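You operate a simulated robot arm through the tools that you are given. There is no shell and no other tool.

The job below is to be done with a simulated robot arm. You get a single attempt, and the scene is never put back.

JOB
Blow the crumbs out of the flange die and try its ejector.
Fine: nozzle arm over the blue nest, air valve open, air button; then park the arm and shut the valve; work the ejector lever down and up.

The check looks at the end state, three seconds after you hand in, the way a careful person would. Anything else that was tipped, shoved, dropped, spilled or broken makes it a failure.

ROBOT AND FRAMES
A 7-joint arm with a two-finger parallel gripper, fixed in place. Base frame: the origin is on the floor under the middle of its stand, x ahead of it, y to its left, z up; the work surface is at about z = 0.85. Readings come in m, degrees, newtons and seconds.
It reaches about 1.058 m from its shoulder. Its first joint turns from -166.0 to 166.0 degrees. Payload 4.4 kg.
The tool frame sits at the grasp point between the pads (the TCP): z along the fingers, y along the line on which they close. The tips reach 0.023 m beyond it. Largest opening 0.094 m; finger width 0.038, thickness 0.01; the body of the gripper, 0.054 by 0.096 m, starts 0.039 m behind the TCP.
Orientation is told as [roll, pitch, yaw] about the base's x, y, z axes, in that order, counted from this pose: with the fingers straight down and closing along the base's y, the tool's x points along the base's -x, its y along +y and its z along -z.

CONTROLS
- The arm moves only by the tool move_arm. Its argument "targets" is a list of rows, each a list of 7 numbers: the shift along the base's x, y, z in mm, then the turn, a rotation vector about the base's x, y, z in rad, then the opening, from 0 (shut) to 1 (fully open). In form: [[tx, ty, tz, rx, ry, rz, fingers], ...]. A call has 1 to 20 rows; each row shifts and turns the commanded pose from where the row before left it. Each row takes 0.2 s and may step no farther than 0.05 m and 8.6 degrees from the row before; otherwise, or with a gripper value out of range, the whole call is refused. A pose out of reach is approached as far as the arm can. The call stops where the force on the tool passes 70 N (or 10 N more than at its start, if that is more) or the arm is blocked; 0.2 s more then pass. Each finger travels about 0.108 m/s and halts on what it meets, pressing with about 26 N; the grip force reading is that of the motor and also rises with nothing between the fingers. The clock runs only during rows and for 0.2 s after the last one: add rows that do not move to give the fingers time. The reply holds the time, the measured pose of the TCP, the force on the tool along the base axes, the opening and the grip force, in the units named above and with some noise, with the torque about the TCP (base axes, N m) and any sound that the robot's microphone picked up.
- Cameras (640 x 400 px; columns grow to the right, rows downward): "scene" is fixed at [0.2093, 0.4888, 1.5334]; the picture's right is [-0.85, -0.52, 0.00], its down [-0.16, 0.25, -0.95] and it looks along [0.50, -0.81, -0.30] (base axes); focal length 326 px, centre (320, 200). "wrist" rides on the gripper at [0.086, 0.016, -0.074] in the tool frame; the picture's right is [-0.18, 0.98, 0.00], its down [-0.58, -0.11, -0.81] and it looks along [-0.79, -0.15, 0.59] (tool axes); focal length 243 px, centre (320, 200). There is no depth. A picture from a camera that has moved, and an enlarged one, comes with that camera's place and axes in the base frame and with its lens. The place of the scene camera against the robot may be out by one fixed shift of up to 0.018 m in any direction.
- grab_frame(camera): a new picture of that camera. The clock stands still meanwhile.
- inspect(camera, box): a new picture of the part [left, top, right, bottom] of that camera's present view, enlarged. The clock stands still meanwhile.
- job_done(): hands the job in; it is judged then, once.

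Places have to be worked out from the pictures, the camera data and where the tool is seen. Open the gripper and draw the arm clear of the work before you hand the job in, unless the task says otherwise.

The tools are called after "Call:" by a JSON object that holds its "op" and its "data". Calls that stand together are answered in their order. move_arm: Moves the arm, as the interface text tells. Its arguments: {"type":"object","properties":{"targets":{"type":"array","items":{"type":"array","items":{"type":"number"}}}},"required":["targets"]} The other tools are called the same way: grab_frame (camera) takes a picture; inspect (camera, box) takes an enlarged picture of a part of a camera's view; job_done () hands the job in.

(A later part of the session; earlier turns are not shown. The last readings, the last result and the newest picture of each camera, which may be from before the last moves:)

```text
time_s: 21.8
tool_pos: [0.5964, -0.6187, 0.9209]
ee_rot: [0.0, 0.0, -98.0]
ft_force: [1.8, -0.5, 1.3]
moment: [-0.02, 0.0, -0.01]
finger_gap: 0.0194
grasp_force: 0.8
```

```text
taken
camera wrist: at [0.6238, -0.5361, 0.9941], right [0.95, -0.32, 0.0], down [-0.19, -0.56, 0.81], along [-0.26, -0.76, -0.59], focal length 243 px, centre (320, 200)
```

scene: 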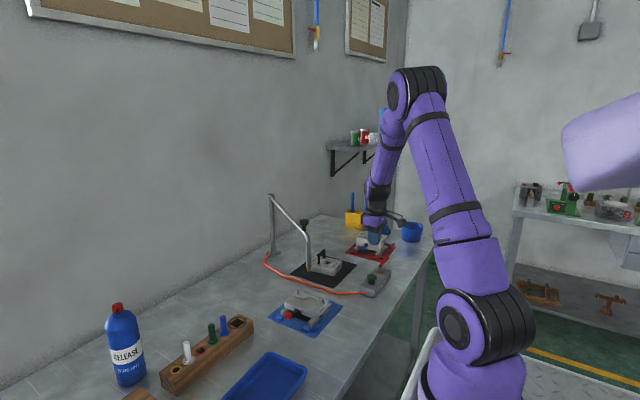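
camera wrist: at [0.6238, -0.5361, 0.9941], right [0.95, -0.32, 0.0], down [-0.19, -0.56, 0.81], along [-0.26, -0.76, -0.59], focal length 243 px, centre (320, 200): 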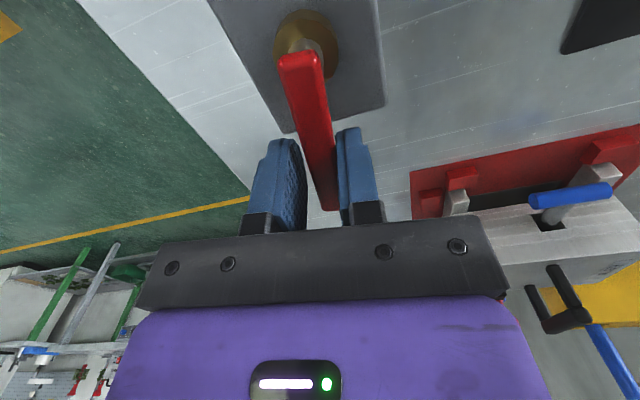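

The lever turned freely towards -x (now about 10° open), so it opens clockwise towards the robot. To stay within wrist range I'll lift off, flip the gripper half a turn, and cage it again from the other side.

Call:
{"op": "move_arm", "data": {"targets": [[0, 0, 0, 0, 0, 0, 0.6], [0, 0, 0, 0, 0, 0, 0.6], [0, 0, 45, 0, 0, 0, 0.6], [0, 0, 45, 0, 0, 0, 0.6], [0, 0, 0, 0, 0, 0.1412, 0.6], [0, 0, 0, 0, 0, 0.1412, 0.6], [0, 0, 0, 0, 0, 0.1412, 0.6], [0, 0, 0, 0, 0, 0.1412, 0.6], [0, 0, 0, 0, 0, 0.1412, 0.6], [0, 0, 0, 0, 0, 0.1412, 0.6], [0, 0, 0, 0, 0, 0.1412, 0.6], [0, 0, 0, 0, 0, 0.1412, 0.6], [0, 0, 0, 0, 0, 0.1412, 0.6], [0, 0, 0, 0, 0, 0.1412, 0.6], [0, 0, 0, 0, 0, 0.1412, 0.6]]}}

Call:
{"op": "move_arm", "data": {"targets": [[0, 0, 0, 0, 0, 0.1412, 0.6], [0, 0, 0, 0, 0, 0.1412, 0.6], [0, 0, 0, 0, 0, 0.1412, 0.6], [0, 0, 0, 0, 0, 0.1412, 0.6], [0, 0, 0, 0, 0, 0.1412, 0.6], [0, 0, 0, 0, 0, 0.1412, 0.6], [0, 0, 0, 0, 0, 0.1412, 0.6], [0, 0, 0, 0, 0, 0.1412, 0.6], [0, 0, 0, 0, 0, 0.1412, 0.6], [0, 0, 0, 0, 0, 0.1412, 0.6], [0, 0, 0, 0, 0, 0.1412, 0.6]]}}

Call:
{"op": "grab_frame", "data": {"camera": "wrist"}}

Call:
{"op": "grab_frame", "data": {"camera": "scene"}}

```text
time_s: 25.0
tool_pos: [0.5962, -0.6168, 1.0099]
ee_rot: [-0.1, 0.1, -8.8]
ft_force: [-0.5, 0.5, 0.3]
moment: [0.04, 0.0, 0.01]
finger_gap: 0.0562
grasp_force: 0.0
```

```text
time_s: 27.4
tool_pos: [0.597, -0.6169, 1.0103]
ee_rot: [0.0, 0.0, 80.1]
ft_force: [0.3, -0.5, -0.1]
moment: [0.0, -0.01, 0.03]
finger_gap: 0.0565
grasp_force: 0.1
```

```text
taken
camera wrist: at [0.5654, -0.7014, 1.0834], right [-0.94, 0.35, 0.0], down [0.21, 0.55, 0.81], along [0.28, 0.76, -0.59], focal length 243 px, centre (320, 200)
```

wrist: 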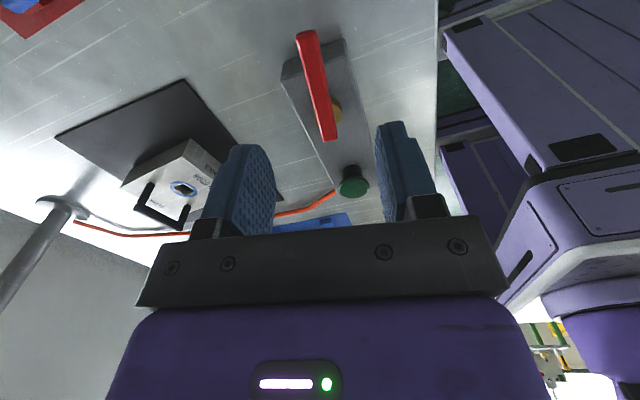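

```text
taken
```

scene: 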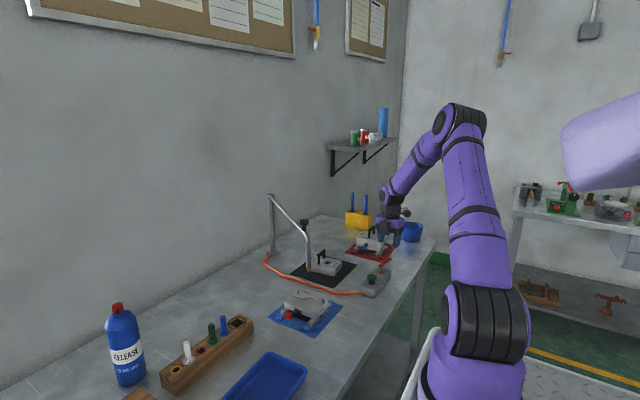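

The lever (about 8° open) runs between the fingers at about (0.597, -0.616). I'll lower around it, close to a cage, and start turning towards -x.

Call:
{"op": "move_arm", "data": {"targets": [[0, 0, -40, 0, 0, 0, 0.6], [0, 0, -35, 0, 0, 0, 0.6], [0, 0, -15, 0, 0, 0, 0.6]]}}

Call:
{"op": "grab_frame", "data": {"camera": "wrist"}}

```text
time_s: 28.2
tool_pos: [0.5983, -0.6203, 0.9196]
ee_rot: [0.1, 0.0, 80.0]
ft_force: [0.5, 0.3, -0.4]
moment: [0.0, -0.01, -0.05]
finger_gap: 0.0567
grasp_force: 0.0
```

```text
taken
camera wrist: at [0.5662, -0.7026, 0.9937], right [-0.94, 0.35, 0.0], down [0.21, 0.55, 0.81], along [0.28, 0.75, -0.59], focal length 243 px, centre (320, 200)
```

wrist: 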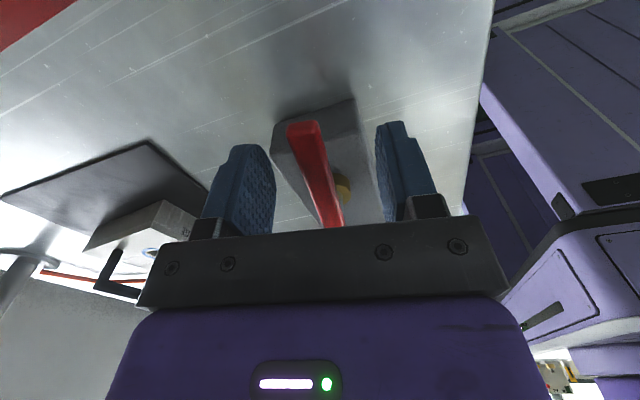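

The lever is centred between the pads. I'll cage it loosely and turn it about halfway, then check.

Call:
{"op": "move_arm", "data": {"targets": [[0, 0, 0, 0, 0, 0, 0.2], [0, 0, 0, 0, 0, 0, 0.2], [-6.1, 1.2, 0, 0, 0, -0.1193, 0.2], [-5.9, 2.0, 0, 0, 0, -0.1193, 0.2], [-5.6, 2.6, 0, 0, 0, -0.1193, 0.2], [-5.3, 3.3, 0, 0, 0, -0.1193, 0.2], [-4.8, 3.9, 0, 0, 0, -0.1193, 0.2], [-4.3, 4.4, 0, 0, 0, -0.1193, 0.2]]}}

Call:
{"op": "grab_frame", "data": {"camera": "wrist"}}

Call:
{"op": "inspect", "data": {"camera": "scene", "box": [330, 200, 430, 310]}}

```text
time_s: 30.0
tool_pos: [0.5631, -0.5999, 0.9192]
ee_rot: [0.0, 0.0, 38.9]
ft_force: [0.3, -0.4, 0.3]
moment: [-0.02, -0.03, 0.0]
finger_gap: 0.0188
grasp_force: 0.1
```

```text
taken
camera wrist: at [0.4857, -0.6435, 0.9941], right [-0.47, 0.88, 0.0], down [0.52, 0.28, 0.81], along [0.71, 0.38, -0.59], focal length 243 px, centre (320, 200)
```

wrist: 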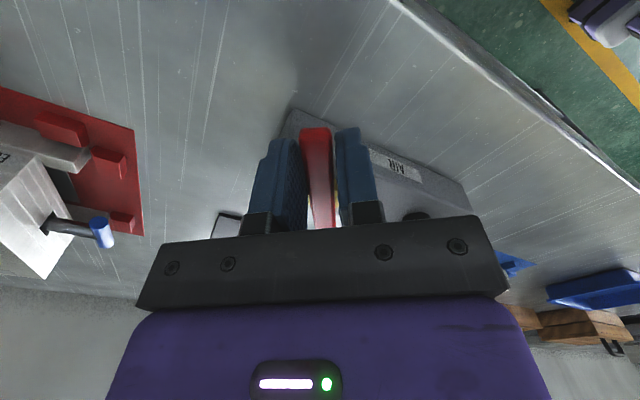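

```text
3.64 times, centred on (380, 255) of scene
camera zoom: at [0.2093, 0.4888, 1.5334], right [-0.85, -0.52, 0.0], down [-0.16, 0.25, -0.95], along [0.5, -0.81, -0.3], focal length 1184 px, centre (102, 0)
```

zoom: 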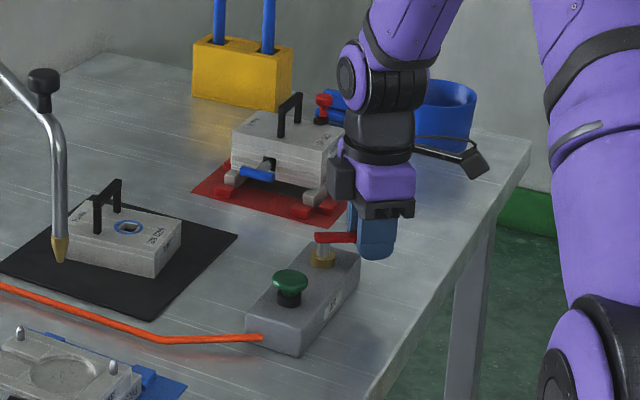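

The lever follows with almost no force. I'll continue the second half of the quarter turn, listening for a stop or click.

Call:
{"op": "move_arm", "data": {"targets": [[-3.8, 4.9, 0, 0, 0, -0.1193, 0.2], [-3.2, 5.3, 0, 0, 0, -0.1193, 0.2], [-2.5, 5.7, 0, 0, 0, -0.1193, 0.2], [-1.8, 5.9, 0, 0, 0, -0.1193, 0.2], [-1.1, 6.1, 0, 0, 0, -0.1193, 0.2], [-0.4, 6.2, 0, 0, 0, -0.1193, 0.2]]}}

Call:
{"op": "grab_frame", "data": {"camera": "wrist"}}

Call:
{"op": "inspect", "data": {"camera": "scene", "box": [330, 200, 430, 310]}}

```text
time_s: 31.4
tool_pos: [0.5526, -0.5693, 0.919]
ee_rot: [-0.2, -0.1, -2.0]
ft_force: [7.2, -16.4, 1.8]
moment: [-0.13, -0.06, 0.39]
finger_gap: 0.0261
grasp_force: 7.7
```

```text
taken
camera wrist: at [0.4658, -0.5498, 0.9932], right [0.22, 0.98, 0.0], down [0.58, -0.13, 0.81], along [0.79, -0.18, -0.59], focal length 243 px, centre (320, 200)
```

wrist: 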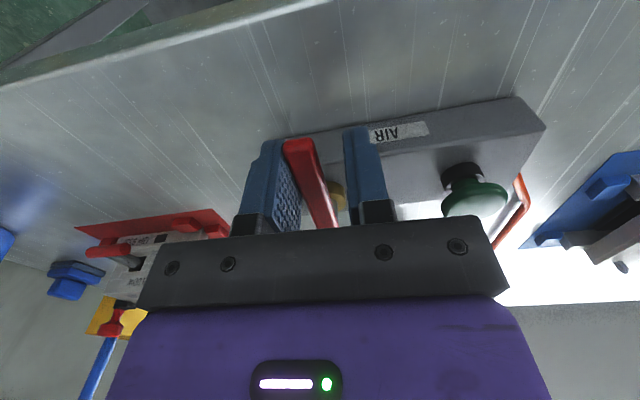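

```text
3.64 times, centred on (380, 255) of scene
camera zoom: at [0.2093, 0.4888, 1.5334], right [-0.85, -0.52, 0.0], down [-0.16, 0.25, -0.95], along [0.5, -0.81, -0.3], focal length 1184 px, centre (102, 0)
```

zoom: 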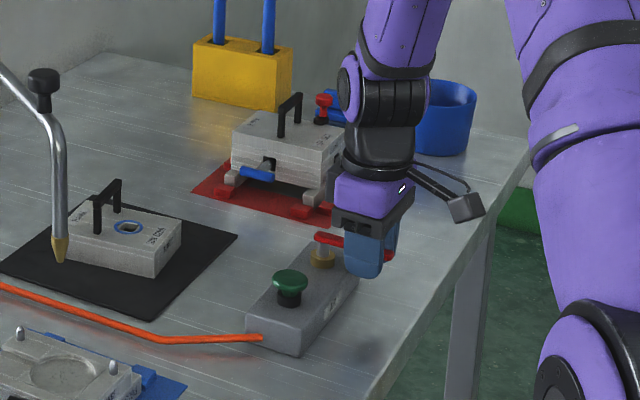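

The lever reached its stop (about 85–90° turned, now pointing at the robot). I'll release it, lift, and move back above the button with closed fingers.

Call:
{"op": "move_arm", "data": {"targets": [[0, -2, 0, 0, 0, 0, 0.6], [0, 0, 0, 0, 0, 0, 0.6], [0, 0, 45, 0, 0, 0, 0.6], [0, 0, 45, 0, 0, 0, 0.6], [16, 29, 0, 0, 0, 0.035, 0.3], [16, 29, 0, 0, 0, 0, 0], [16, 29, 0, 0, 0, 0, 0], [0, 0, 0, 0, 0, 0, 0]]}}

Call:
{"op": "grab_frame", "data": {"camera": "wrist"}}

Call:
{"op": "inspect", "data": {"camera": "scene", "box": [330, 200, 430, 310]}}

```text
time_s: 33.2
tool_pos: [0.5999, -0.4822, 1.0077]
ee_rot: [0.0, 0.1, 0.0]
ft_force: [-0.3, -0.4, -0.1]
moment: [0.0, 0.01, -0.01]
finger_gap: 0.0
grasp_force: 25.8
```

```text
taken
camera wrist: at [0.512, -0.4667, 1.0822], right [0.18, 0.98, 0.0], down [0.58, -0.11, 0.81], along [0.79, -0.15, -0.59], focal length 243 px, centre (320, 200)
```

wrist: 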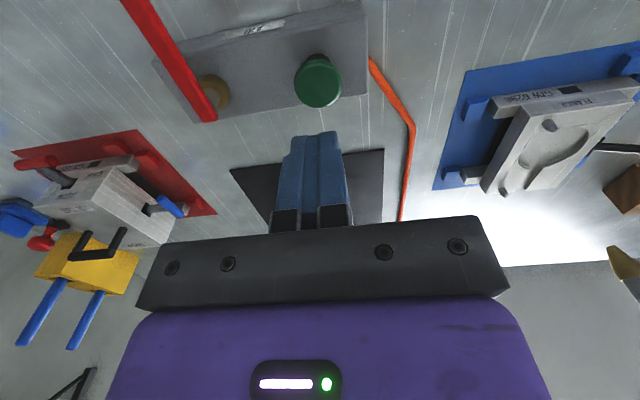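

```text
3.64 times, centred on (380, 255) of scene
camera zoom: at [0.2093, 0.4888, 1.5334], right [-0.85, -0.52, 0.0], down [-0.16, 0.25, -0.95], along [0.5, -0.81, -0.3], focal length 1184 px, centre (102, 0)
```

zoom: 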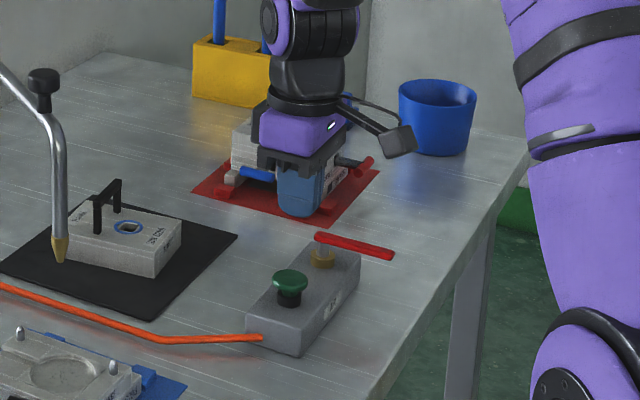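

The lever now stands across the box: valve open. The button is under the fingers, so I'll press it and hold for a moment.

Call:
{"op": "move_arm", "data": {"targets": [[1, -1, -38, 0, 0, 0, 0], [0, 0, -30, 0, 0, 0, 0], [0, 0, -6, 0, 0, 0, 0], [0, 0, -4, 0, 0, 0, 0], [0, 0, -3, 0, 0, 0, 0], [0, 0, -2, 0, 0, 0, 0], [0, 0, 0, 0, 0, 0, 0], [0, 0, 0, 0, 0, 0, 0], [0, 0, 0, 0, 0, 0, 0], [0, 0, 0, 0, 0, 0, 0]]}}

Call:
{"op": "inspect", "data": {"camera": "scene", "box": [260, 270, 360, 340]}}

```text
time_s: 35.4
tool_pos: [0.6003, -0.4817, 0.9259]
ee_rot: [0.0, 0.0, -0.1]
ft_force: [-5.2, -1.7, 13.3]
moment: [-0.03, 0.03, 0.0]
finger_gap: 0.0
grasp_force: 25.8
heard: click
```

```text
5.71 times, centred on (310, 305) of scene
camera zoom: at [0.2093, 0.4888, 1.5334], right [-0.85, -0.52, 0.0], down [-0.16, 0.25, -0.95], along [0.5, -0.81, -0.3], focal length 1861 px, centre (377, -400)
```

zoom: 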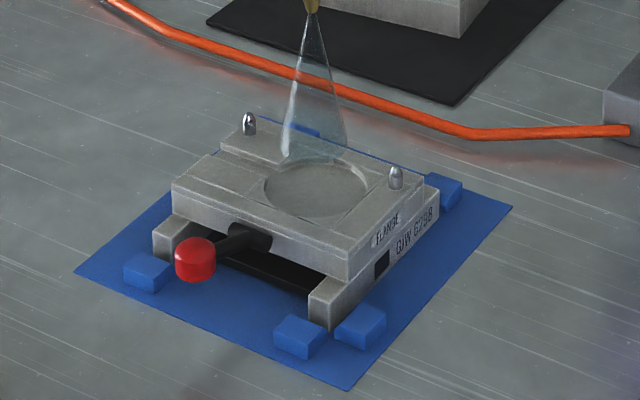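

The air cone shows at the nozzle and the crumbs have vanished from the pocket. I'll hold a moment longer, then lift off and check that the jet stops.

Call:
{"op": "move_arm", "data": {"targets": [[0, 0, 0, 0, 0, 0, 0], [0, 0, 0, 0, 0, 0, 0], [0, 0, 45, 0, 0, 0, 0], [0, 0, 45, 0, 0, 0, 0], [0, 0, 40, 0, 0, 0, 0]]}}

Call:
{"op": "inspect", "data": {"camera": "scene", "box": [260, 270, 360, 340]}}

Call:
{"op": "grab_frame", "data": {"camera": "wrist"}}

Call:
{"op": "grab_frame", "data": {"camera": "scene"}}

```text
time_s: 36.6
tool_pos: [0.5992, -0.4814, 1.056]
ee_rot: [0.1, 0.0, 0.0]
ft_force: [-0.4, -0.9, -1.0]
moment: [0.02, 0.0, -0.03]
finger_gap: 0.0
grasp_force: 26.3
```

```text
5.71 times, centred on (310, 305) of scene
camera zoom: at [0.2093, 0.4888, 1.5334], right [-0.85, -0.52, 0.0], down [-0.16, 0.25, -0.95], along [0.5, -0.81, -0.3], focal length 1861 px, centre (377, -400)
```

zoom: 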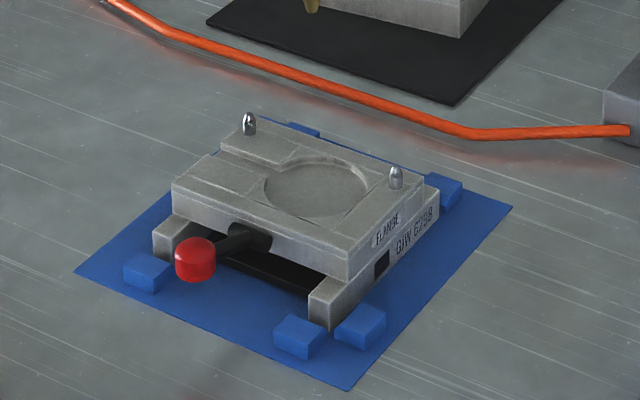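

```text
taken
camera wrist: at [0.5128, -0.4661, 1.1294], right [0.18, 0.98, 0.0], down [0.58, -0.11, 0.81], along [0.79, -0.15, -0.59], focal length 243 px, centre (320, 200)
```

wrist: 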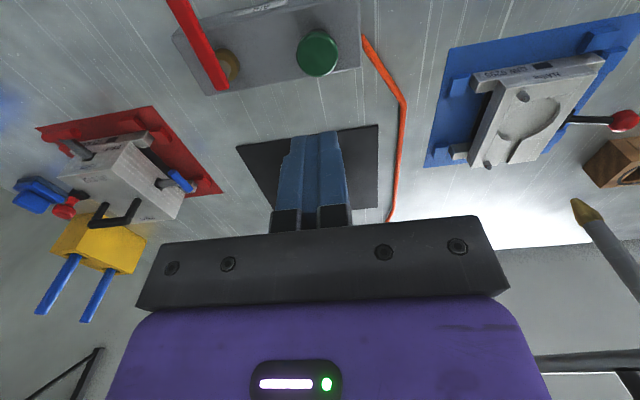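

```text
taken
```

scene: 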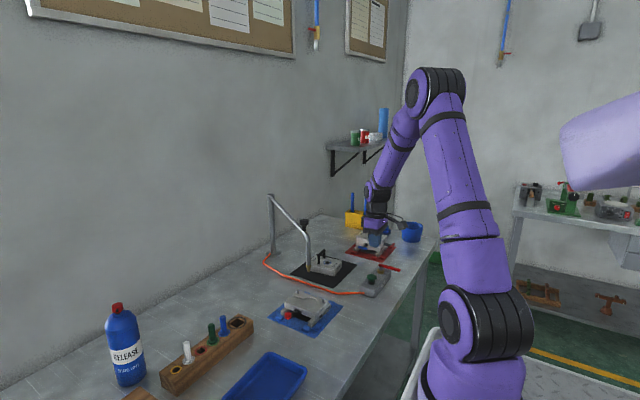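

The jet stopped on release and the pocket is clean. Next I'll park the nozzle arm: rise, travel over the knob and align the gripper as at release.

Call:
{"op": "move_arm", "data": {"targets": [[0, 0, 41, 0, 0, 0, 0.5], [0, 0, 41, 0, 0, 0, 1], [0, 0, 41, 0, 0, 0, 1], [0, 0, 41, 0, 0, 0, 1], [0, 0, 40, 0, 0, 0, 1], [26.7, 32.6, 0, 0, 0, -0.1047, 1], [26.7, 32.6, 0, 0, 0, -0.1047, 1], [26.7, 32.6, 0, 0, 0, -0.1047, 1], [26.7, 32.6, 0, 0, 0, -0.1047, 1], [26.7, 32.6, 0, 0, 0, -0.1047, 1], [26.7, 32.6, 0, 0, 0, -0.1047, 1]]}}

Call:
{"op": "grab_frame", "data": {"camera": "wrist"}}

```text
time_s: 39.0
tool_pos: [0.7574, -0.2883, 1.2615]
ee_rot: [0.0, 0.0, -36.3]
ft_force: [-0.9, -0.5, 0.1]
moment: [0.05, -0.03, 0.0]
finger_gap: 0.0943
grasp_force: 0.0
```

```text
taken
camera wrist: at [0.6982, -0.2249, 1.3358], right [0.73, 0.68, 0.0], down [0.4, -0.43, 0.81], along [0.55, -0.59, -0.59], focal length 243 px, centre (320, 200)
```

wrist: 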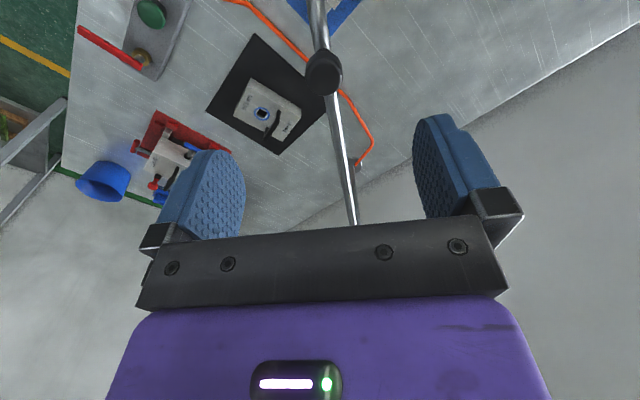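

The knob is again centred beneath the gripper. I'll descend and grip it.

Call:
{"op": "move_arm", "data": {"targets": [[1, 1, -37, 0, 0, 0, 1], [1, 1, -37, 0, 0, 0, 1], [0, 0, -37, 0, 0, 0, 1], [0, 0, 0, 0, 0, 0, 0.2], [0, 0, 0, 0, 0, 0, 0.2], [0, 0, 0, 0, 0, 0, 0.2]]}}

Call:
{"op": "grab_frame", "data": {"camera": "wrist"}}

```text
time_s: 40.4
tool_pos: [0.7617, -0.2867, 1.1496]
ee_rot: [0.0, 0.0, -35.9]
ft_force: [-0.4, 0.7, -6.2]
moment: [-0.54, -0.81, -0.03]
finger_gap: 0.0271
grasp_force: 45.2
```

```text
taken
camera wrist: at [0.7012, -0.2234, 1.2236], right [0.73, 0.69, 0.0], down [0.41, -0.43, 0.81], along [0.55, -0.59, -0.59], focal length 243 px, centre (320, 200)
```

wrist: 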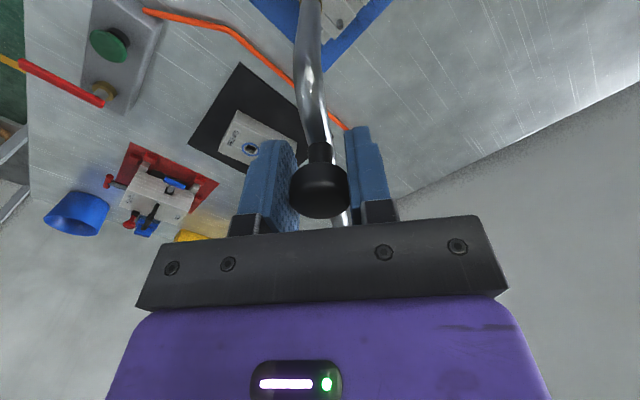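

Gripped. I'll swing it back along the same arc to its original parked position, in two calls.

Call:
{"op": "move_arm", "data": {"targets": [[8.7, 11.4, 0, 0, 0, -0.0343, 0.2], [9.0, 11.2, 0, 0, 0, -0.0343, 0.2], [9.4, 10.9, 0, 0, 0, -0.0343, 0.2], [20.3, 21.0, 0, 0, 0, -0.0698, 0.2], [21.7, 19.6, 0, 0, 0, -0.0698, 0.2], [23.1, 18.0, 0, 0, 0, -0.0698, 0.2], [24.2, 16.3, 0, 0, 0, -0.0698, 0.2], [25.3, 14.6, 0, 0, 0, -0.0698, 0.2]]}}

Call:
{"op": "grab_frame", "data": {"camera": "scene"}}

```text
time_s: 42.2
tool_pos: [0.9028, -0.1633, 1.1487]
ee_rot: [-0.1, 0.0, -61.9]
ft_force: [-3.6, 7.5, -3.7]
moment: [-0.09, -0.3, 0.21]
finger_gap: 0.0272
grasp_force: 44.6
```

```text
taken
```

scene: 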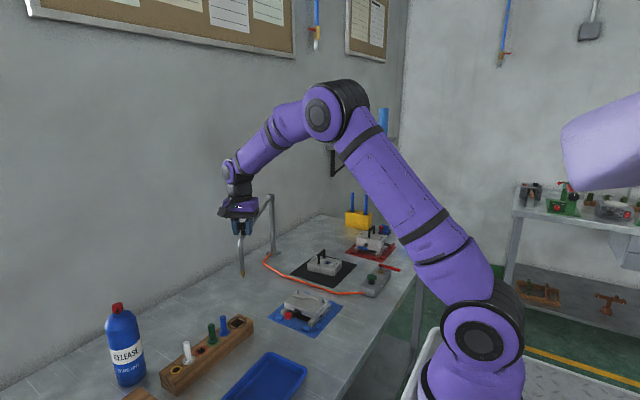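

Smooth so far. I'll finish the last 16° to the original parked spot at about (1.013, -0.122).

Call:
{"op": "move_arm", "data": {"targets": [[26.2, 12.8, 0, 0, 0, -0.0698, 0.2], [27.1, 11.0, 0, 0, 0, -0.0698, 0.2], [27.8, 9.0, 0, 0, 0, -0.0698, 0.2], [28.4, 7.1, 0, 0, 0, -0.0698, 0.2]]}}

Call:
{"op": "grab_frame", "data": {"camera": "scene"}}

Call:
{"op": "grab_frame", "data": {"camera": "wrist"}}

```text
time_s: 43.2
tool_pos: [1.0134, -0.1225, 1.1502]
ee_rot: [-0.2, 0.0, -78.0]
ft_force: [-13.6, 8.5, -18.4]
moment: [-0.21, -0.21, 0.22]
finger_gap: 0.0272
grasp_force: 45.5
```

```text
taken
```

scene: 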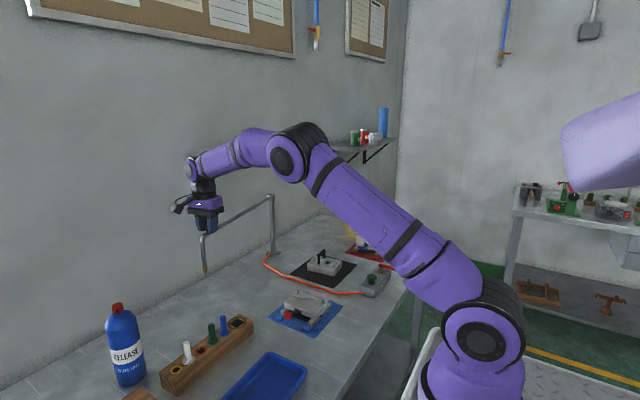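

```text
taken
camera wrist: at [1.0113, -0.0351, 1.2237], right [1.0, 0.02, 0.0], down [0.02, -0.59, 0.81], along [0.02, -0.81, -0.59], focal length 243 px, centre (320, 200)
```

wrist: 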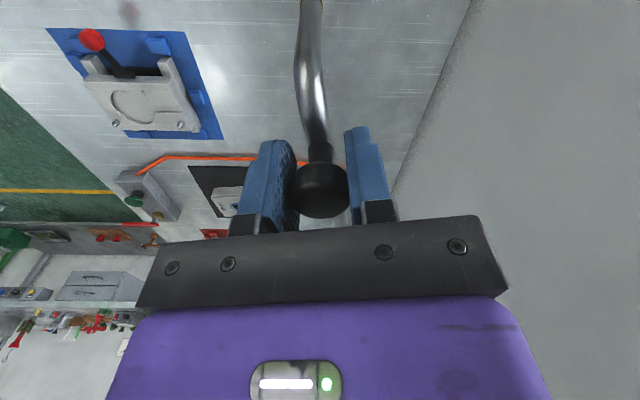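

The nozzle tip is back at its original spot in the scene view. I'll release the knob and rise, then confirm.

Call:
{"op": "move_arm", "data": {"targets": [[0, 0, 0, 0, 0, 0, 1], [0, 0, 0, 0, 0, 0, 1], [0, 0, 0, 0, 0, 0, 1], [0, 0, 30, 0, 0, 0, 1], [0, 0, 40, 0, 0, 0, 1], [0, 0, 40, 0, 0, 0, 1]]}}

Call:
{"op": "inspect", "data": {"camera": "scene", "box": [140, 130, 300, 290]}}

Call:
{"op": "grab_frame", "data": {"camera": "wrist"}}

```text
time_s: 44.6
tool_pos: [1.0139, -0.123, 1.2591]
ee_rot: [0.0, -0.1, -77.8]
ft_force: [0.1, 0.5, 0.2]
moment: [0.0, 0.0, -0.01]
finger_gap: 0.0937
grasp_force: 0.1
```

```text
2.50 times, centred on (220, 210) of scene
camera zoom: at [0.2093, 0.4888, 1.5334], right [-0.85, -0.52, 0.0], down [-0.16, 0.25, -0.95], along [0.5, -0.81, -0.3], focal length 814 px, centre (570, 175)
```

zoom: 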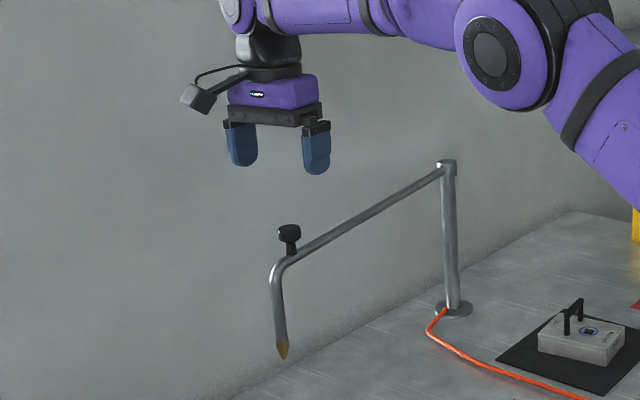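

```text
taken
camera wrist: at [1.0104, -0.0352, 1.3342], right [1.0, 0.03, 0.0], down [0.02, -0.59, 0.81], along [0.02, -0.81, -0.59], focal length 243 px, centre (320, 200)
```

wrist: 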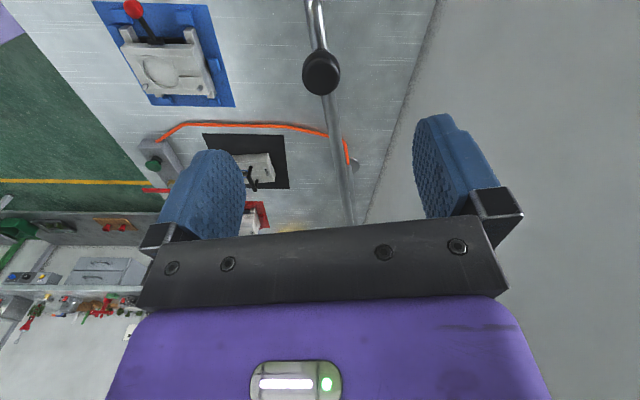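

The nozzle arm is parked just as it began. Next I'll return to the valve lever, staying high and turning the gripper back to yaw 0.

Call:
{"op": "move_arm", "data": {"targets": [[-33, -32, 0, 0, 0, 0.0972, 1], [-33, -32, 0, 0, 0, 0.0972, 1], [-33, -32, 0, 0, 0, 0.0972, 1], [-33, -32, 0, 0, 0, 0.0972, 1], [-33, -32, -5, 0, 0, 0.0972, 1], [-33, -32, -10, 0, 0, 0.0972, 1], [-33, -32, -10, 0, 0, 0.0972, 0.6], [-33, -32, -10, 0, 0, 0.0972, 0.6], [-33, -32, -10, 0, 0, 0.0972, 0.6], [-33, -32, -10, 0, 0, 0.0972, 0.6], [-33, -32, -10, 0, 0, 0.0972, 0.6], [-33, -32, -10, 0, 0, 0.0972, 0.6], [-33, -32, -10, 0, 0, 0.0972, 0.6], [-32, -32, -10, 0, 0, 0.0972, 0.6]]}}

Call:
{"op": "grab_frame", "data": {"camera": "wrist"}}

```text
time_s: 47.6
tool_pos: [0.5539, -0.5712, 1.1646]
ee_rot: [0.0, 0.0, 0.3]
ft_force: [0.7, 1.1, -0.2]
moment: [-0.07, 0.04, 0.06]
finger_gap: 0.0563
grasp_force: 0.0
```

```text
taken
camera wrist: at [0.4661, -0.5559, 1.239], right [0.18, 0.98, 0.0], down [0.58, -0.11, 0.81], along [0.79, -0.15, -0.59], focal length 243 px, centre (320, 200)
```

wrist: 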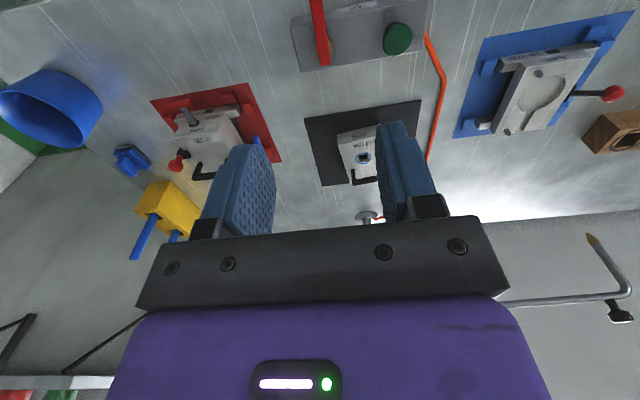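

The lever (pointing toward the robot) is below the fingers. I'll drop to z ≈ 1.01 for a better look before caging it.

Call:
{"op": "move_arm", "data": {"targets": [[0, 0, -40, 0, 0, 0, 0.6], [0, 0, -40, 0, 0, 0, 0.6], [0, 0, -40, 0, 0, 0, 0.6], [0, 0, -30, 0, 0, 0, 0.6]]}}

Call:
{"op": "grab_frame", "data": {"camera": "wrist"}}

```text
time_s: 48.6
tool_pos: [0.5515, -0.5694, 1.0137]
ee_rot: [0.0, 0.0, 0.0]
ft_force: [-0.7, 0.3, 0.2]
moment: [-0.02, 0.0, 0.0]
finger_gap: 0.0564
grasp_force: 0.1
```

```text
taken
camera wrist: at [0.4645, -0.5549, 1.0879], right [0.18, 0.98, 0.0], down [0.58, -0.11, 0.81], along [0.79, -0.15, -0.59], focal length 243 px, centre (320, 200)
```

wrist: 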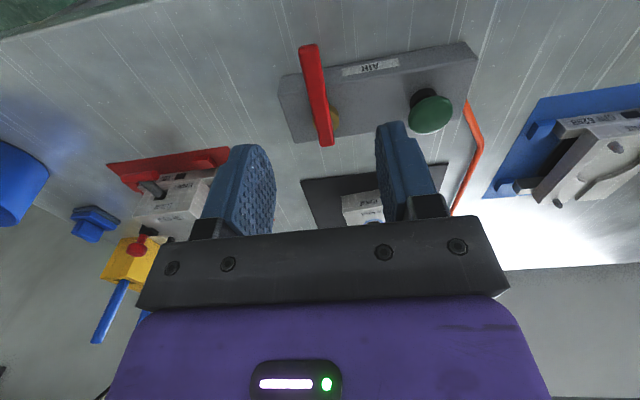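

The spindle axis works out at about (0.604, -0.576), with the lever lying along y ≈ -0.576. I'll shift 5 mm, lower around it, and cage it.

Call:
{"op": "move_arm", "data": {"targets": [[0, -5, -40, 0, 0, 0, 0.6], [0, 0, -40, 0, 0, 0, 0.6], [0, 0, -14, 0, 0, 0, 0.6]]}}

Call:
{"op": "grab_frame", "data": {"camera": "wrist"}}

```text
time_s: 49.4
tool_pos: [0.5511, -0.5749, 0.9198]
ee_rot: [0.1, 0.1, 0.0]
ft_force: [-0.6, -0.6, -0.2]
moment: [-0.05, -0.03, 0.01]
finger_gap: 0.0566
grasp_force: 0.0
```

```text
taken
camera wrist: at [0.4651, -0.5597, 0.9933], right [0.18, 0.98, 0.0], down [0.58, -0.11, 0.81], along [0.79, -0.15, -0.59], focal length 243 px, centre (320, 200)
```

wrist: 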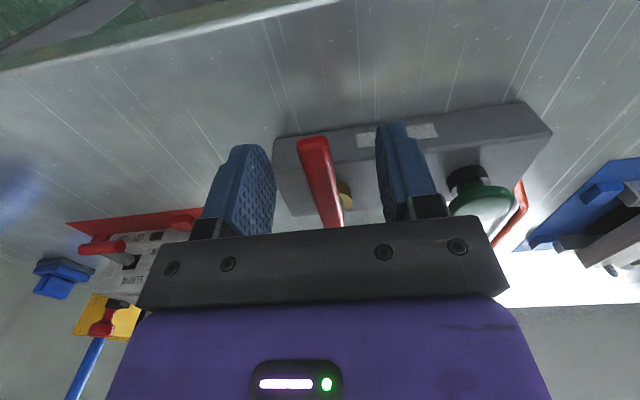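

The lever is between the pads. I'll close to the loose cage and turn it back counter-clockwise most of the way.

Call:
{"op": "move_arm", "data": {"targets": [[0, 0, 0, 0, 0, 0, 0.2], [0, 0, 0, 0, 0, 0, 0.2], [0.4, -6.8, 0, 0, 0, 0.1309, 0.2], [1.4, -6.7, 0, 0, 0, 0.1309, 0.2], [2.2, -6.4, 0, 0, 0, 0.1309, 0.2], [3.0, -6.1, 0, 0, 0, 0.1309, 0.2], [3.7, -5.7, 0, 0, 0, 0.1309, 0.2], [4.5, -5.1, 0, 0, 0, 0.1309, 0.2], [5.1, -4.5, 0, 0, 0, 0.1309, 0.2], [5.7, -3.7, 0, 0, 0, 0.1309, 0.2]]}}

Call:
{"op": "grab_frame", "data": {"camera": "wrist"}}

```text
time_s: 51.6
tool_pos: [0.5798, -0.6202, 0.9213]
ee_rot: [0.0, 0.0, 60.2]
ft_force: [-0.6, 0.3, 0.2]
moment: [-0.02, 0.01, -0.01]
finger_gap: 0.019
grasp_force: 0.1
```

```text
taken
camera wrist: at [0.5214, -0.6889, 0.995], right [-0.76, 0.65, 0.0], down [0.38, 0.45, 0.81], along [0.52, 0.61, -0.59], focal length 243 px, centre (320, 200)
```

wrist: 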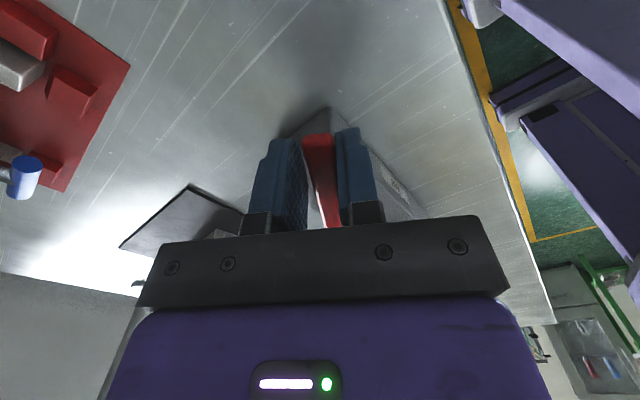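

The lever follows. I'll complete the turn and press a little past to seat it on its shut stop.

Call:
{"op": "move_arm", "data": {"targets": [[6.1, -3.0, 0, 0, 0, 0.1309, 0.2], [6.4, -2.2, 0, 0, 0, 0.1309, 0.2], [6.7, -1.4, 0, 0, 0, 0.1309, 0.2], [6.8, -0.4, 0, 0, 0, 0.1309, 0.2], [3.5, 0, 0, 0, 0, 0.06, 0.2]]}}

Call:
{"op": "grab_frame", "data": {"camera": "wrist"}}

Call:
{"op": "inspect", "data": {"camera": "scene", "box": [330, 200, 430, 310]}}

```text
time_s: 52.8
tool_pos: [0.6072, -0.6272, 0.9208]
ee_rot: [0.1, 0.0, 93.5]
ft_force: [-4.5, 1.5, 0.1]
moment: [0.01, -0.01, -0.08]
finger_gap: 0.0206
grasp_force: 2.0
```

```text
taken
camera wrist: at [0.5964, -0.7155, 0.9946], right [-0.99, 0.12, 0.0], down [0.07, 0.59, 0.81], along [0.1, 0.8, -0.59], focal length 243 px, centre (320, 200)
```

wrist: 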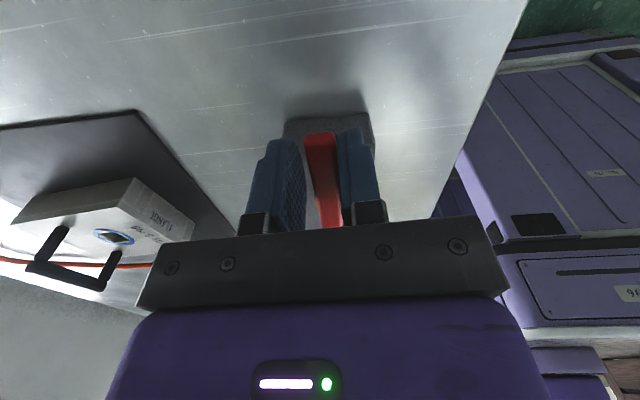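

```text
3.64 times, centred on (380, 255) of scene
camera zoom: at [0.2093, 0.4888, 1.5334], right [-0.85, -0.52, 0.0], down [-0.16, 0.25, -0.95], along [0.5, -0.81, -0.3], focal length 1184 px, centre (102, 0)
```

zoom: 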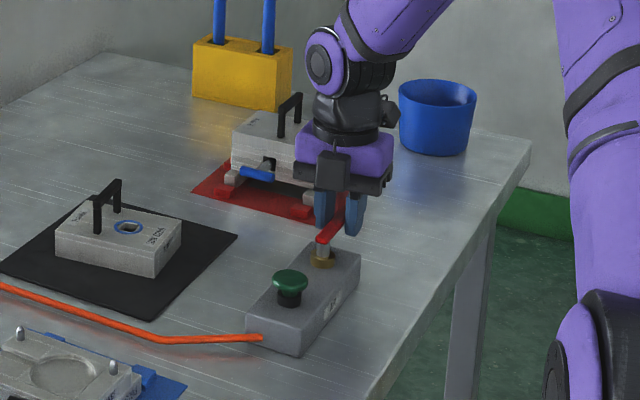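

The force has begun to build (about 5 N), so the lever is reaching its shut stop. I'll push about 4 mm more to seat it, then open and lift away.

Call:
{"op": "move_arm", "data": {"targets": [[3, 0.2, 0, 0, 0, 0.04, 0.2], [0, 0, 0, 0, 0, 0, 0.2], [-2, 0, 0, 0, 0, 0, 0.6], [0, 0, 0, 0, 0, 0, 0.6], [0, 0, 0, 0, 0, 0, 0.6], [0, 0, 45, 0, 0, 0, 0.6], [0, 0, 45, 0, 0, 0, 0.6]]}}

Call:
{"op": "grab_frame", "data": {"camera": "wrist"}}

Call:
{"op": "inspect", "data": {"camera": "scene", "box": [345, 245, 405, 305]}}

```text
time_s: 54.4
tool_pos: [0.6097, -0.6266, 1.0109]
ee_rot: [-0.1, -0.1, 95.8]
ft_force: [-0.2, 0.2, -0.6]
moment: [0.01, 0.0, 0.01]
finger_gap: 0.0565
grasp_force: 0.1
```

```text
taken
camera wrist: at [0.6015, -0.7154, 1.0847], right [-1.0, 0.08, 0.0], down [0.05, 0.59, 0.81], along [0.07, 0.8, -0.59], focal length 243 px, centre (320, 200)
```

wrist: 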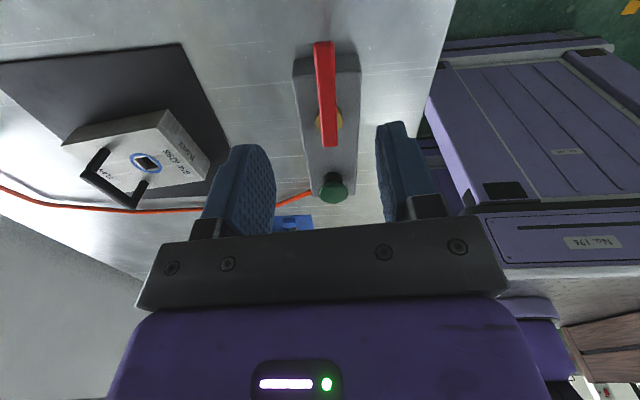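

```text
6.67 times, centred on (375, 275) of scene
camera zoom: at [0.2093, 0.4888, 1.5334], right [-0.85, -0.52, 0.0], down [-0.16, 0.25, -0.95], along [0.5, -0.81, -0.3], focal length 2171 px, centre (-47, -300)
```

zoom: 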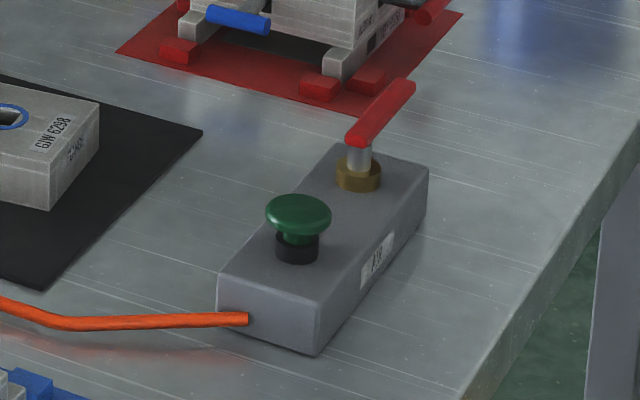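

The valve lever is back exactly where it began: shut. Next comes the ejector lever on the +y side of the blue die (red knob at about (0.73, -0.167, 0.91)); I'll travel there high while turning the gripper to close along x.

Call:
{"op": "move_arm", "data": {"targets": [[5.7, 21, 7, 0, 0, -0.1474, 0.6], [5.7, 21, 7, 0, 0, -0.1474, 0.6], [5.7, 21, 7, 0, 0, -0.1474, 0.6], [5.7, 21, 7, 0, 0, -0.1474, 0.6], [5.7, 21, 7, 0, 0, -0.1474, 0.6], [5.7, 21, 7, 0, 0, -0.1474, 0.6], [5.7, 21, 7, 0, 0, -0.1474, 0.6], [5.7, 21, 7, 0, 0, -0.1474, 0.6], [5.7, 21, 7, 0, 0, -0.1474, 0.6], [5.7, 21, 7, 0, 0, -0.1474, 0.6], [5.7, 21, 7, 0, 0, -0.1474, 0.6]]}}

Call:
{"op": "move_arm", "data": {"targets": [[5.7, 21, 7, 0, 0, -0.1474, 0.6], [5.7, 21, 7, 0, 0, -0.1474, 0.6], [5.7, 21, 7, 0, 0, -0.1474, 0.6], [5.7, 21, 7, 0, 0, -0.1474, 0.6], [5.7, 21, 7, 0, 0, -0.1474, 0.6], [5.7, 21, 7, 0, 0, -0.1474, 0.6], [5.7, 21, 7, 0, 0, -0.1474, 0.6], [5.7, 21, 0, 0, 0, -0.1474, 0.6], [5.7, 21, 0, 0, 0, -0.1474, 0.6], [5.7, 21, 0, 0, 0, -0.1474, 0.6], [5.7, 21, 0, 0, 0, -0.1474, 0.6]]}}

Call:
{"op": "grab_frame", "data": {"camera": "wrist"}}

Call:
{"op": "grab_frame", "data": {"camera": "scene"}}

```text
time_s: 56.8
tool_pos: [0.6727, -0.395, 1.0875]
ee_rot: [0.0, 0.0, 2.6]
ft_force: [0.1, -0.8, -0.4]
moment: [-0.01, -0.02, -0.01]
finger_gap: 0.0563
grasp_force: 0.1
```

```text
time_s: 59.2
tool_pos: [0.7343, -0.1669, 1.138]
ee_rot: [0.1, 0.0, -90.3]
ft_force: [-0.3, -0.7, -0.5]
moment: [0.01, -0.01, 0.02]
finger_gap: 0.0566
grasp_force: 0.1
```

```text
taken
camera wrist: at [0.7508, -0.0809, 1.2115], right [0.98, -0.19, 0.0], down [-0.11, -0.58, 0.81], along [-0.15, -0.79, -0.59], focal length 243 px, centre (320, 200)
```

wrist: 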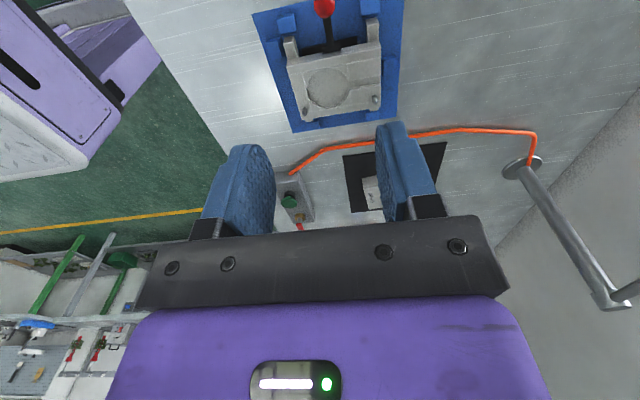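

```text
taken
```

scene: 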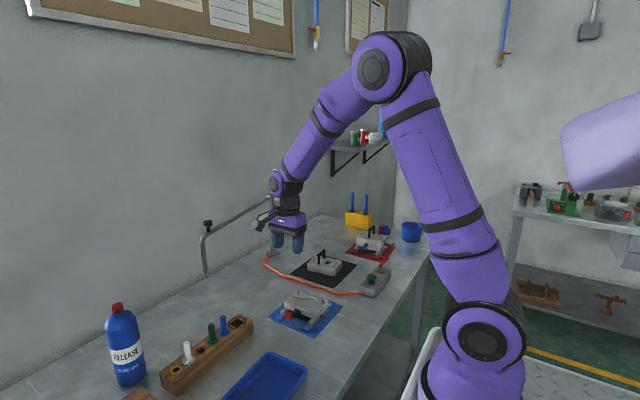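

The knob shows at about (0.739, -0.166). I'll zoom in on the lever and its slot from this side.

Call:
{"op": "inspect", "data": {"camera": "wrist", "box": [245, 0, 415, 130]}}

Call:
{"op": "inspect", "data": {"camera": "scene", "box": [260, 280, 330, 340]}}

Call:
{"op": "inspect", "data": {"camera": "scene", "box": [340, 215, 420, 275]}}

```text
3.08 times, centred on (330, 65) of wrist
camera zoom: at [0.7508, -0.0809, 1.2115], right [0.98, -0.19, 0.0], down [-0.11, -0.58, 0.81], along [-0.15, -0.79, -0.59], focal length 746 px, centre (289, 615)
```

zoom: 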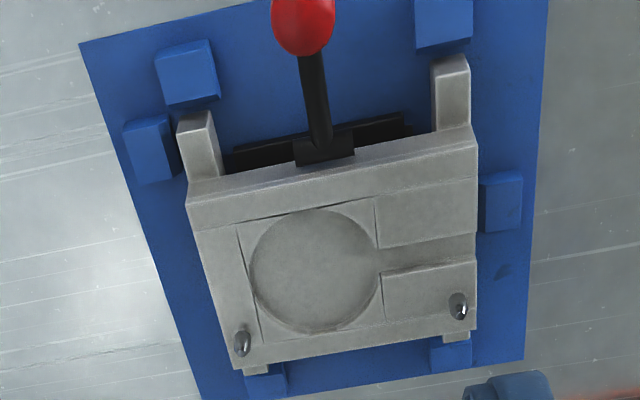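

```text
6.67 times, centred on (295, 310) of scene
camera zoom: at [0.2093, 0.4888, 1.5334], right [-0.85, -0.52, 0.0], down [-0.16, 0.25, -0.95], along [0.5, -0.81, -0.3], focal length 2171 px, centre (487, -533)
```

zoom: 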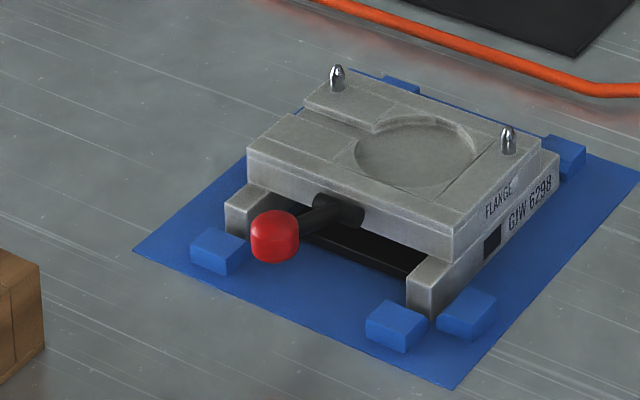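

```text
6.67 times, centred on (380, 245) of scene
camera zoom: at [0.2093, 0.4888, 1.5334], right [-0.85, -0.52, 0.0], down [-0.16, 0.25, -0.95], along [0.5, -0.81, -0.3], focal length 2171 px, centre (-80, -100)
```

zoom: 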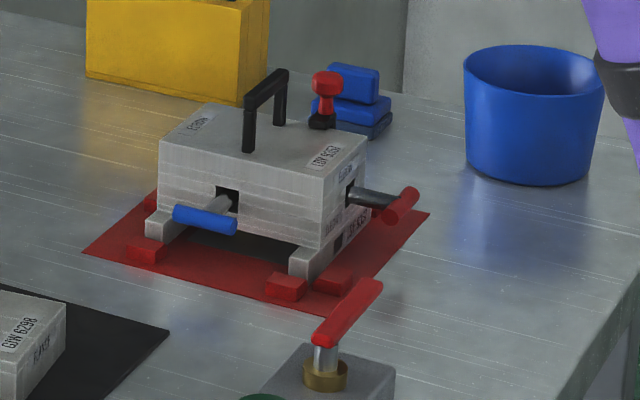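

The lever is a rod from a hub in the top plate's +y face, with a red cylindrical knob. I'll descend to z ≈ 1.03 for a closer view and better triangulation.

Call:
{"op": "move_arm", "data": {"targets": [[2, 0, -35, 0, 0, 0, 0.6], [2, 0, -35, 0, 0, 0, 0.6], [1, 0, -38, 0, 0, 0, 0.6]]}}

Call:
{"op": "grab_frame", "data": {"camera": "wrist"}}

Call:
{"op": "inspect", "data": {"camera": "wrist", "box": [245, 0, 405, 160]}}

Call:
{"op": "inspect", "data": {"camera": "scene", "box": [240, 230, 350, 340]}}

```text
time_s: 60.0
tool_pos: [0.7409, -0.1649, 1.0296]
ee_rot: [0.0, 0.0, -90.2]
ft_force: [0.3, -0.5, 0.7]
moment: [0.01, -0.04, 0.02]
finger_gap: 0.0565
grasp_force: 0.1
```

```text
taken
camera wrist: at [0.757, -0.0795, 1.1032], right [0.98, -0.19, 0.0], down [-0.11, -0.58, 0.81], along [-0.15, -0.79, -0.59], focal length 243 px, centre (320, 200)
```

wrist: 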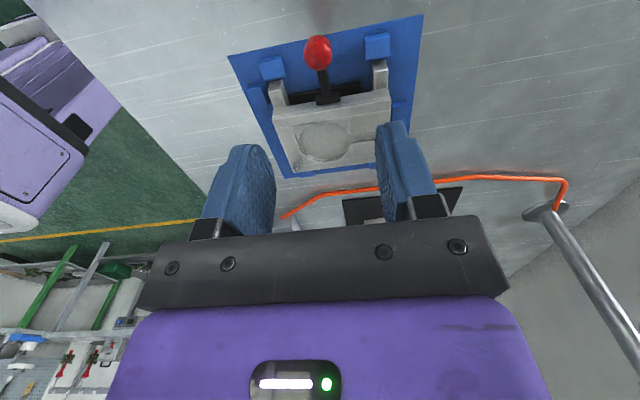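

```text
2.50 times, centred on (325, 80) of wrist
camera zoom: at [0.757, -0.0795, 1.1032], right [0.98, -0.19, 0.0], down [-0.11, -0.58, 0.81], along [-0.15, -0.79, -0.59], focal length 606 px, centre (308, 500)
```

zoom: 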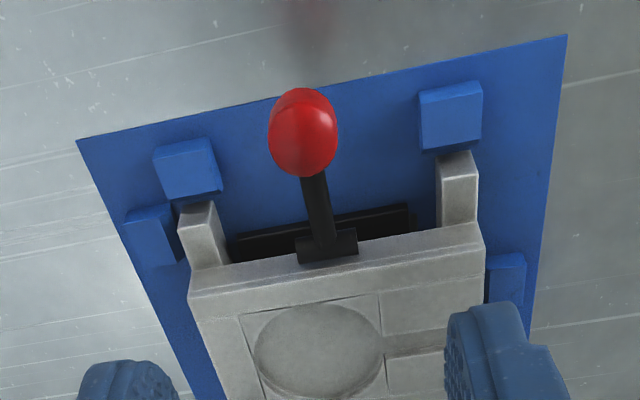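

```text
3.64 times, centred on (295, 285) of scene
camera zoom: at [0.2093, 0.4888, 1.5334], right [-0.85, -0.52, 0.0], down [-0.16, 0.25, -0.95], along [0.5, -0.81, -0.3], focal length 1184 px, centre (411, -109)
```

zoom: 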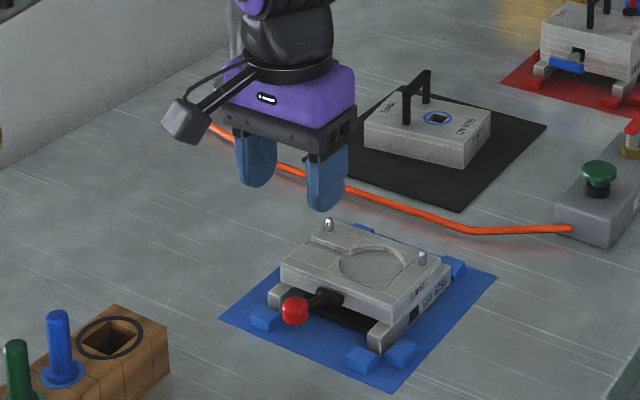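

The knob (about 20 mm across) is directly beneath the TCP at about (0.740, -0.164, 0.895). I'll narrow the opening to clear the mat's blocks and lower most of the way.

Call:
{"op": "move_arm", "data": {"targets": [[0, 0, -40, 0, 0, 0, 0.45], [0, 0, -40, 0, 0, 0, 0.45], [0, 0, -30, 0, 0, 0, 0.45]]}}

Call:
{"op": "grab_frame", "data": {"camera": "wrist"}}

Call:
{"op": "inspect", "data": {"camera": "scene", "box": [250, 250, 350, 340]}}

```text
time_s: 60.8
tool_pos: [0.7401, -0.1652, 0.917]
ee_rot: [0.1, 0.0, -90.1]
ft_force: [-0.4, -0.6, 0.2]
moment: [-0.01, -0.03, -0.01]
finger_gap: 0.0424
grasp_force: 0.0
```

```text
taken
camera wrist: at [0.7569, -0.08, 0.9923], right [0.98, -0.19, 0.0], down [-0.11, -0.58, 0.81], along [-0.15, -0.79, -0.59], focal length 243 px, centre (320, 200)
```

wrist: 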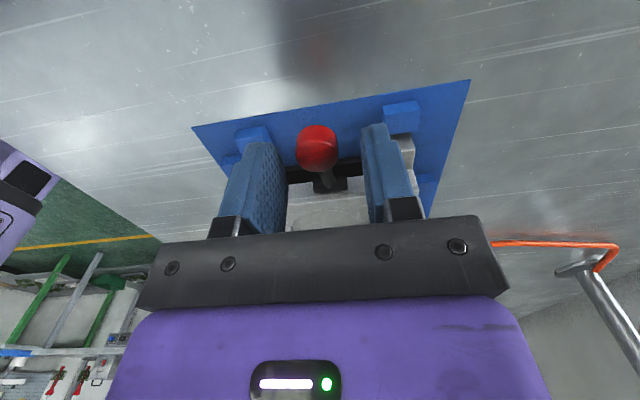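

```text
4.44 times, centred on (300, 295) of scene
camera zoom: at [0.2093, 0.4888, 1.5334], right [-0.85, -0.52, 0.0], down [-0.16, 0.25, -0.95], along [0.5, -0.81, -0.3], focal length 1447 px, centre (409, -222)
```

zoom: 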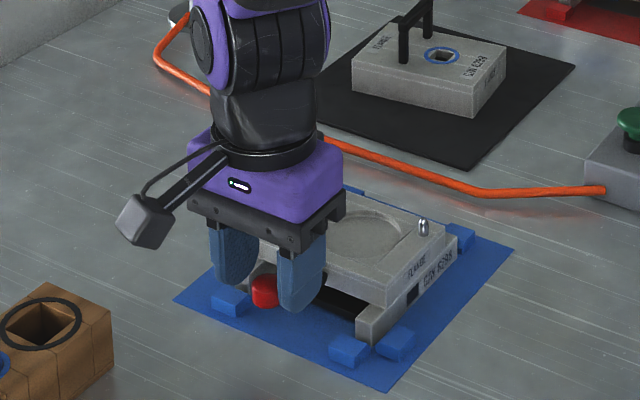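

The knob is level with the fingertips (z ≈ 0.894). I'll go down 13 mm and close on it.

Call:
{"op": "move_arm", "data": {"targets": [[0, 0, -13, 0, 0, 0, 0.45], [0, 0, 0, 0, 0, 0, 0.1], [0, 0, 0, 0, 0, 0, 0.1], [0, 0, 0, 0, 0, 0, 0.1]]}}

Call:
{"op": "grab_frame", "data": {"camera": "wrist"}}

```text
time_s: 61.8
tool_pos: [0.7412, -0.1658, 0.9047]
ee_rot: [0.0, 0.0, -90.1]
ft_force: [-1.7, -0.6, 0.1]
moment: [0.13, 0.03, 0.0]
finger_gap: 0.0212
grasp_force: 26.1
```

```text
taken
camera wrist: at [0.7569, -0.0794, 0.9785], right [0.98, -0.19, 0.0], down [-0.11, -0.58, 0.81], along [-0.15, -0.79, -0.59], focal length 243 px, centre (320, 200)
```

wrist: 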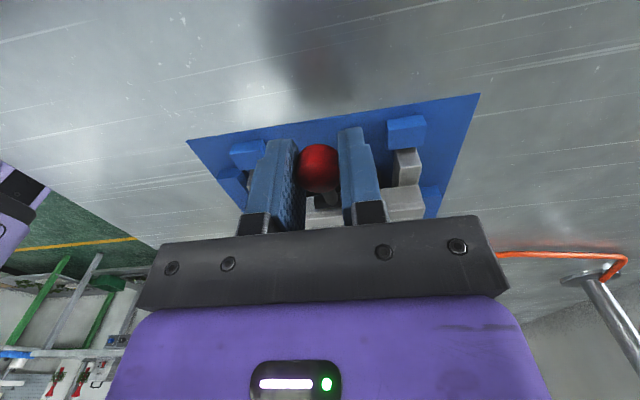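

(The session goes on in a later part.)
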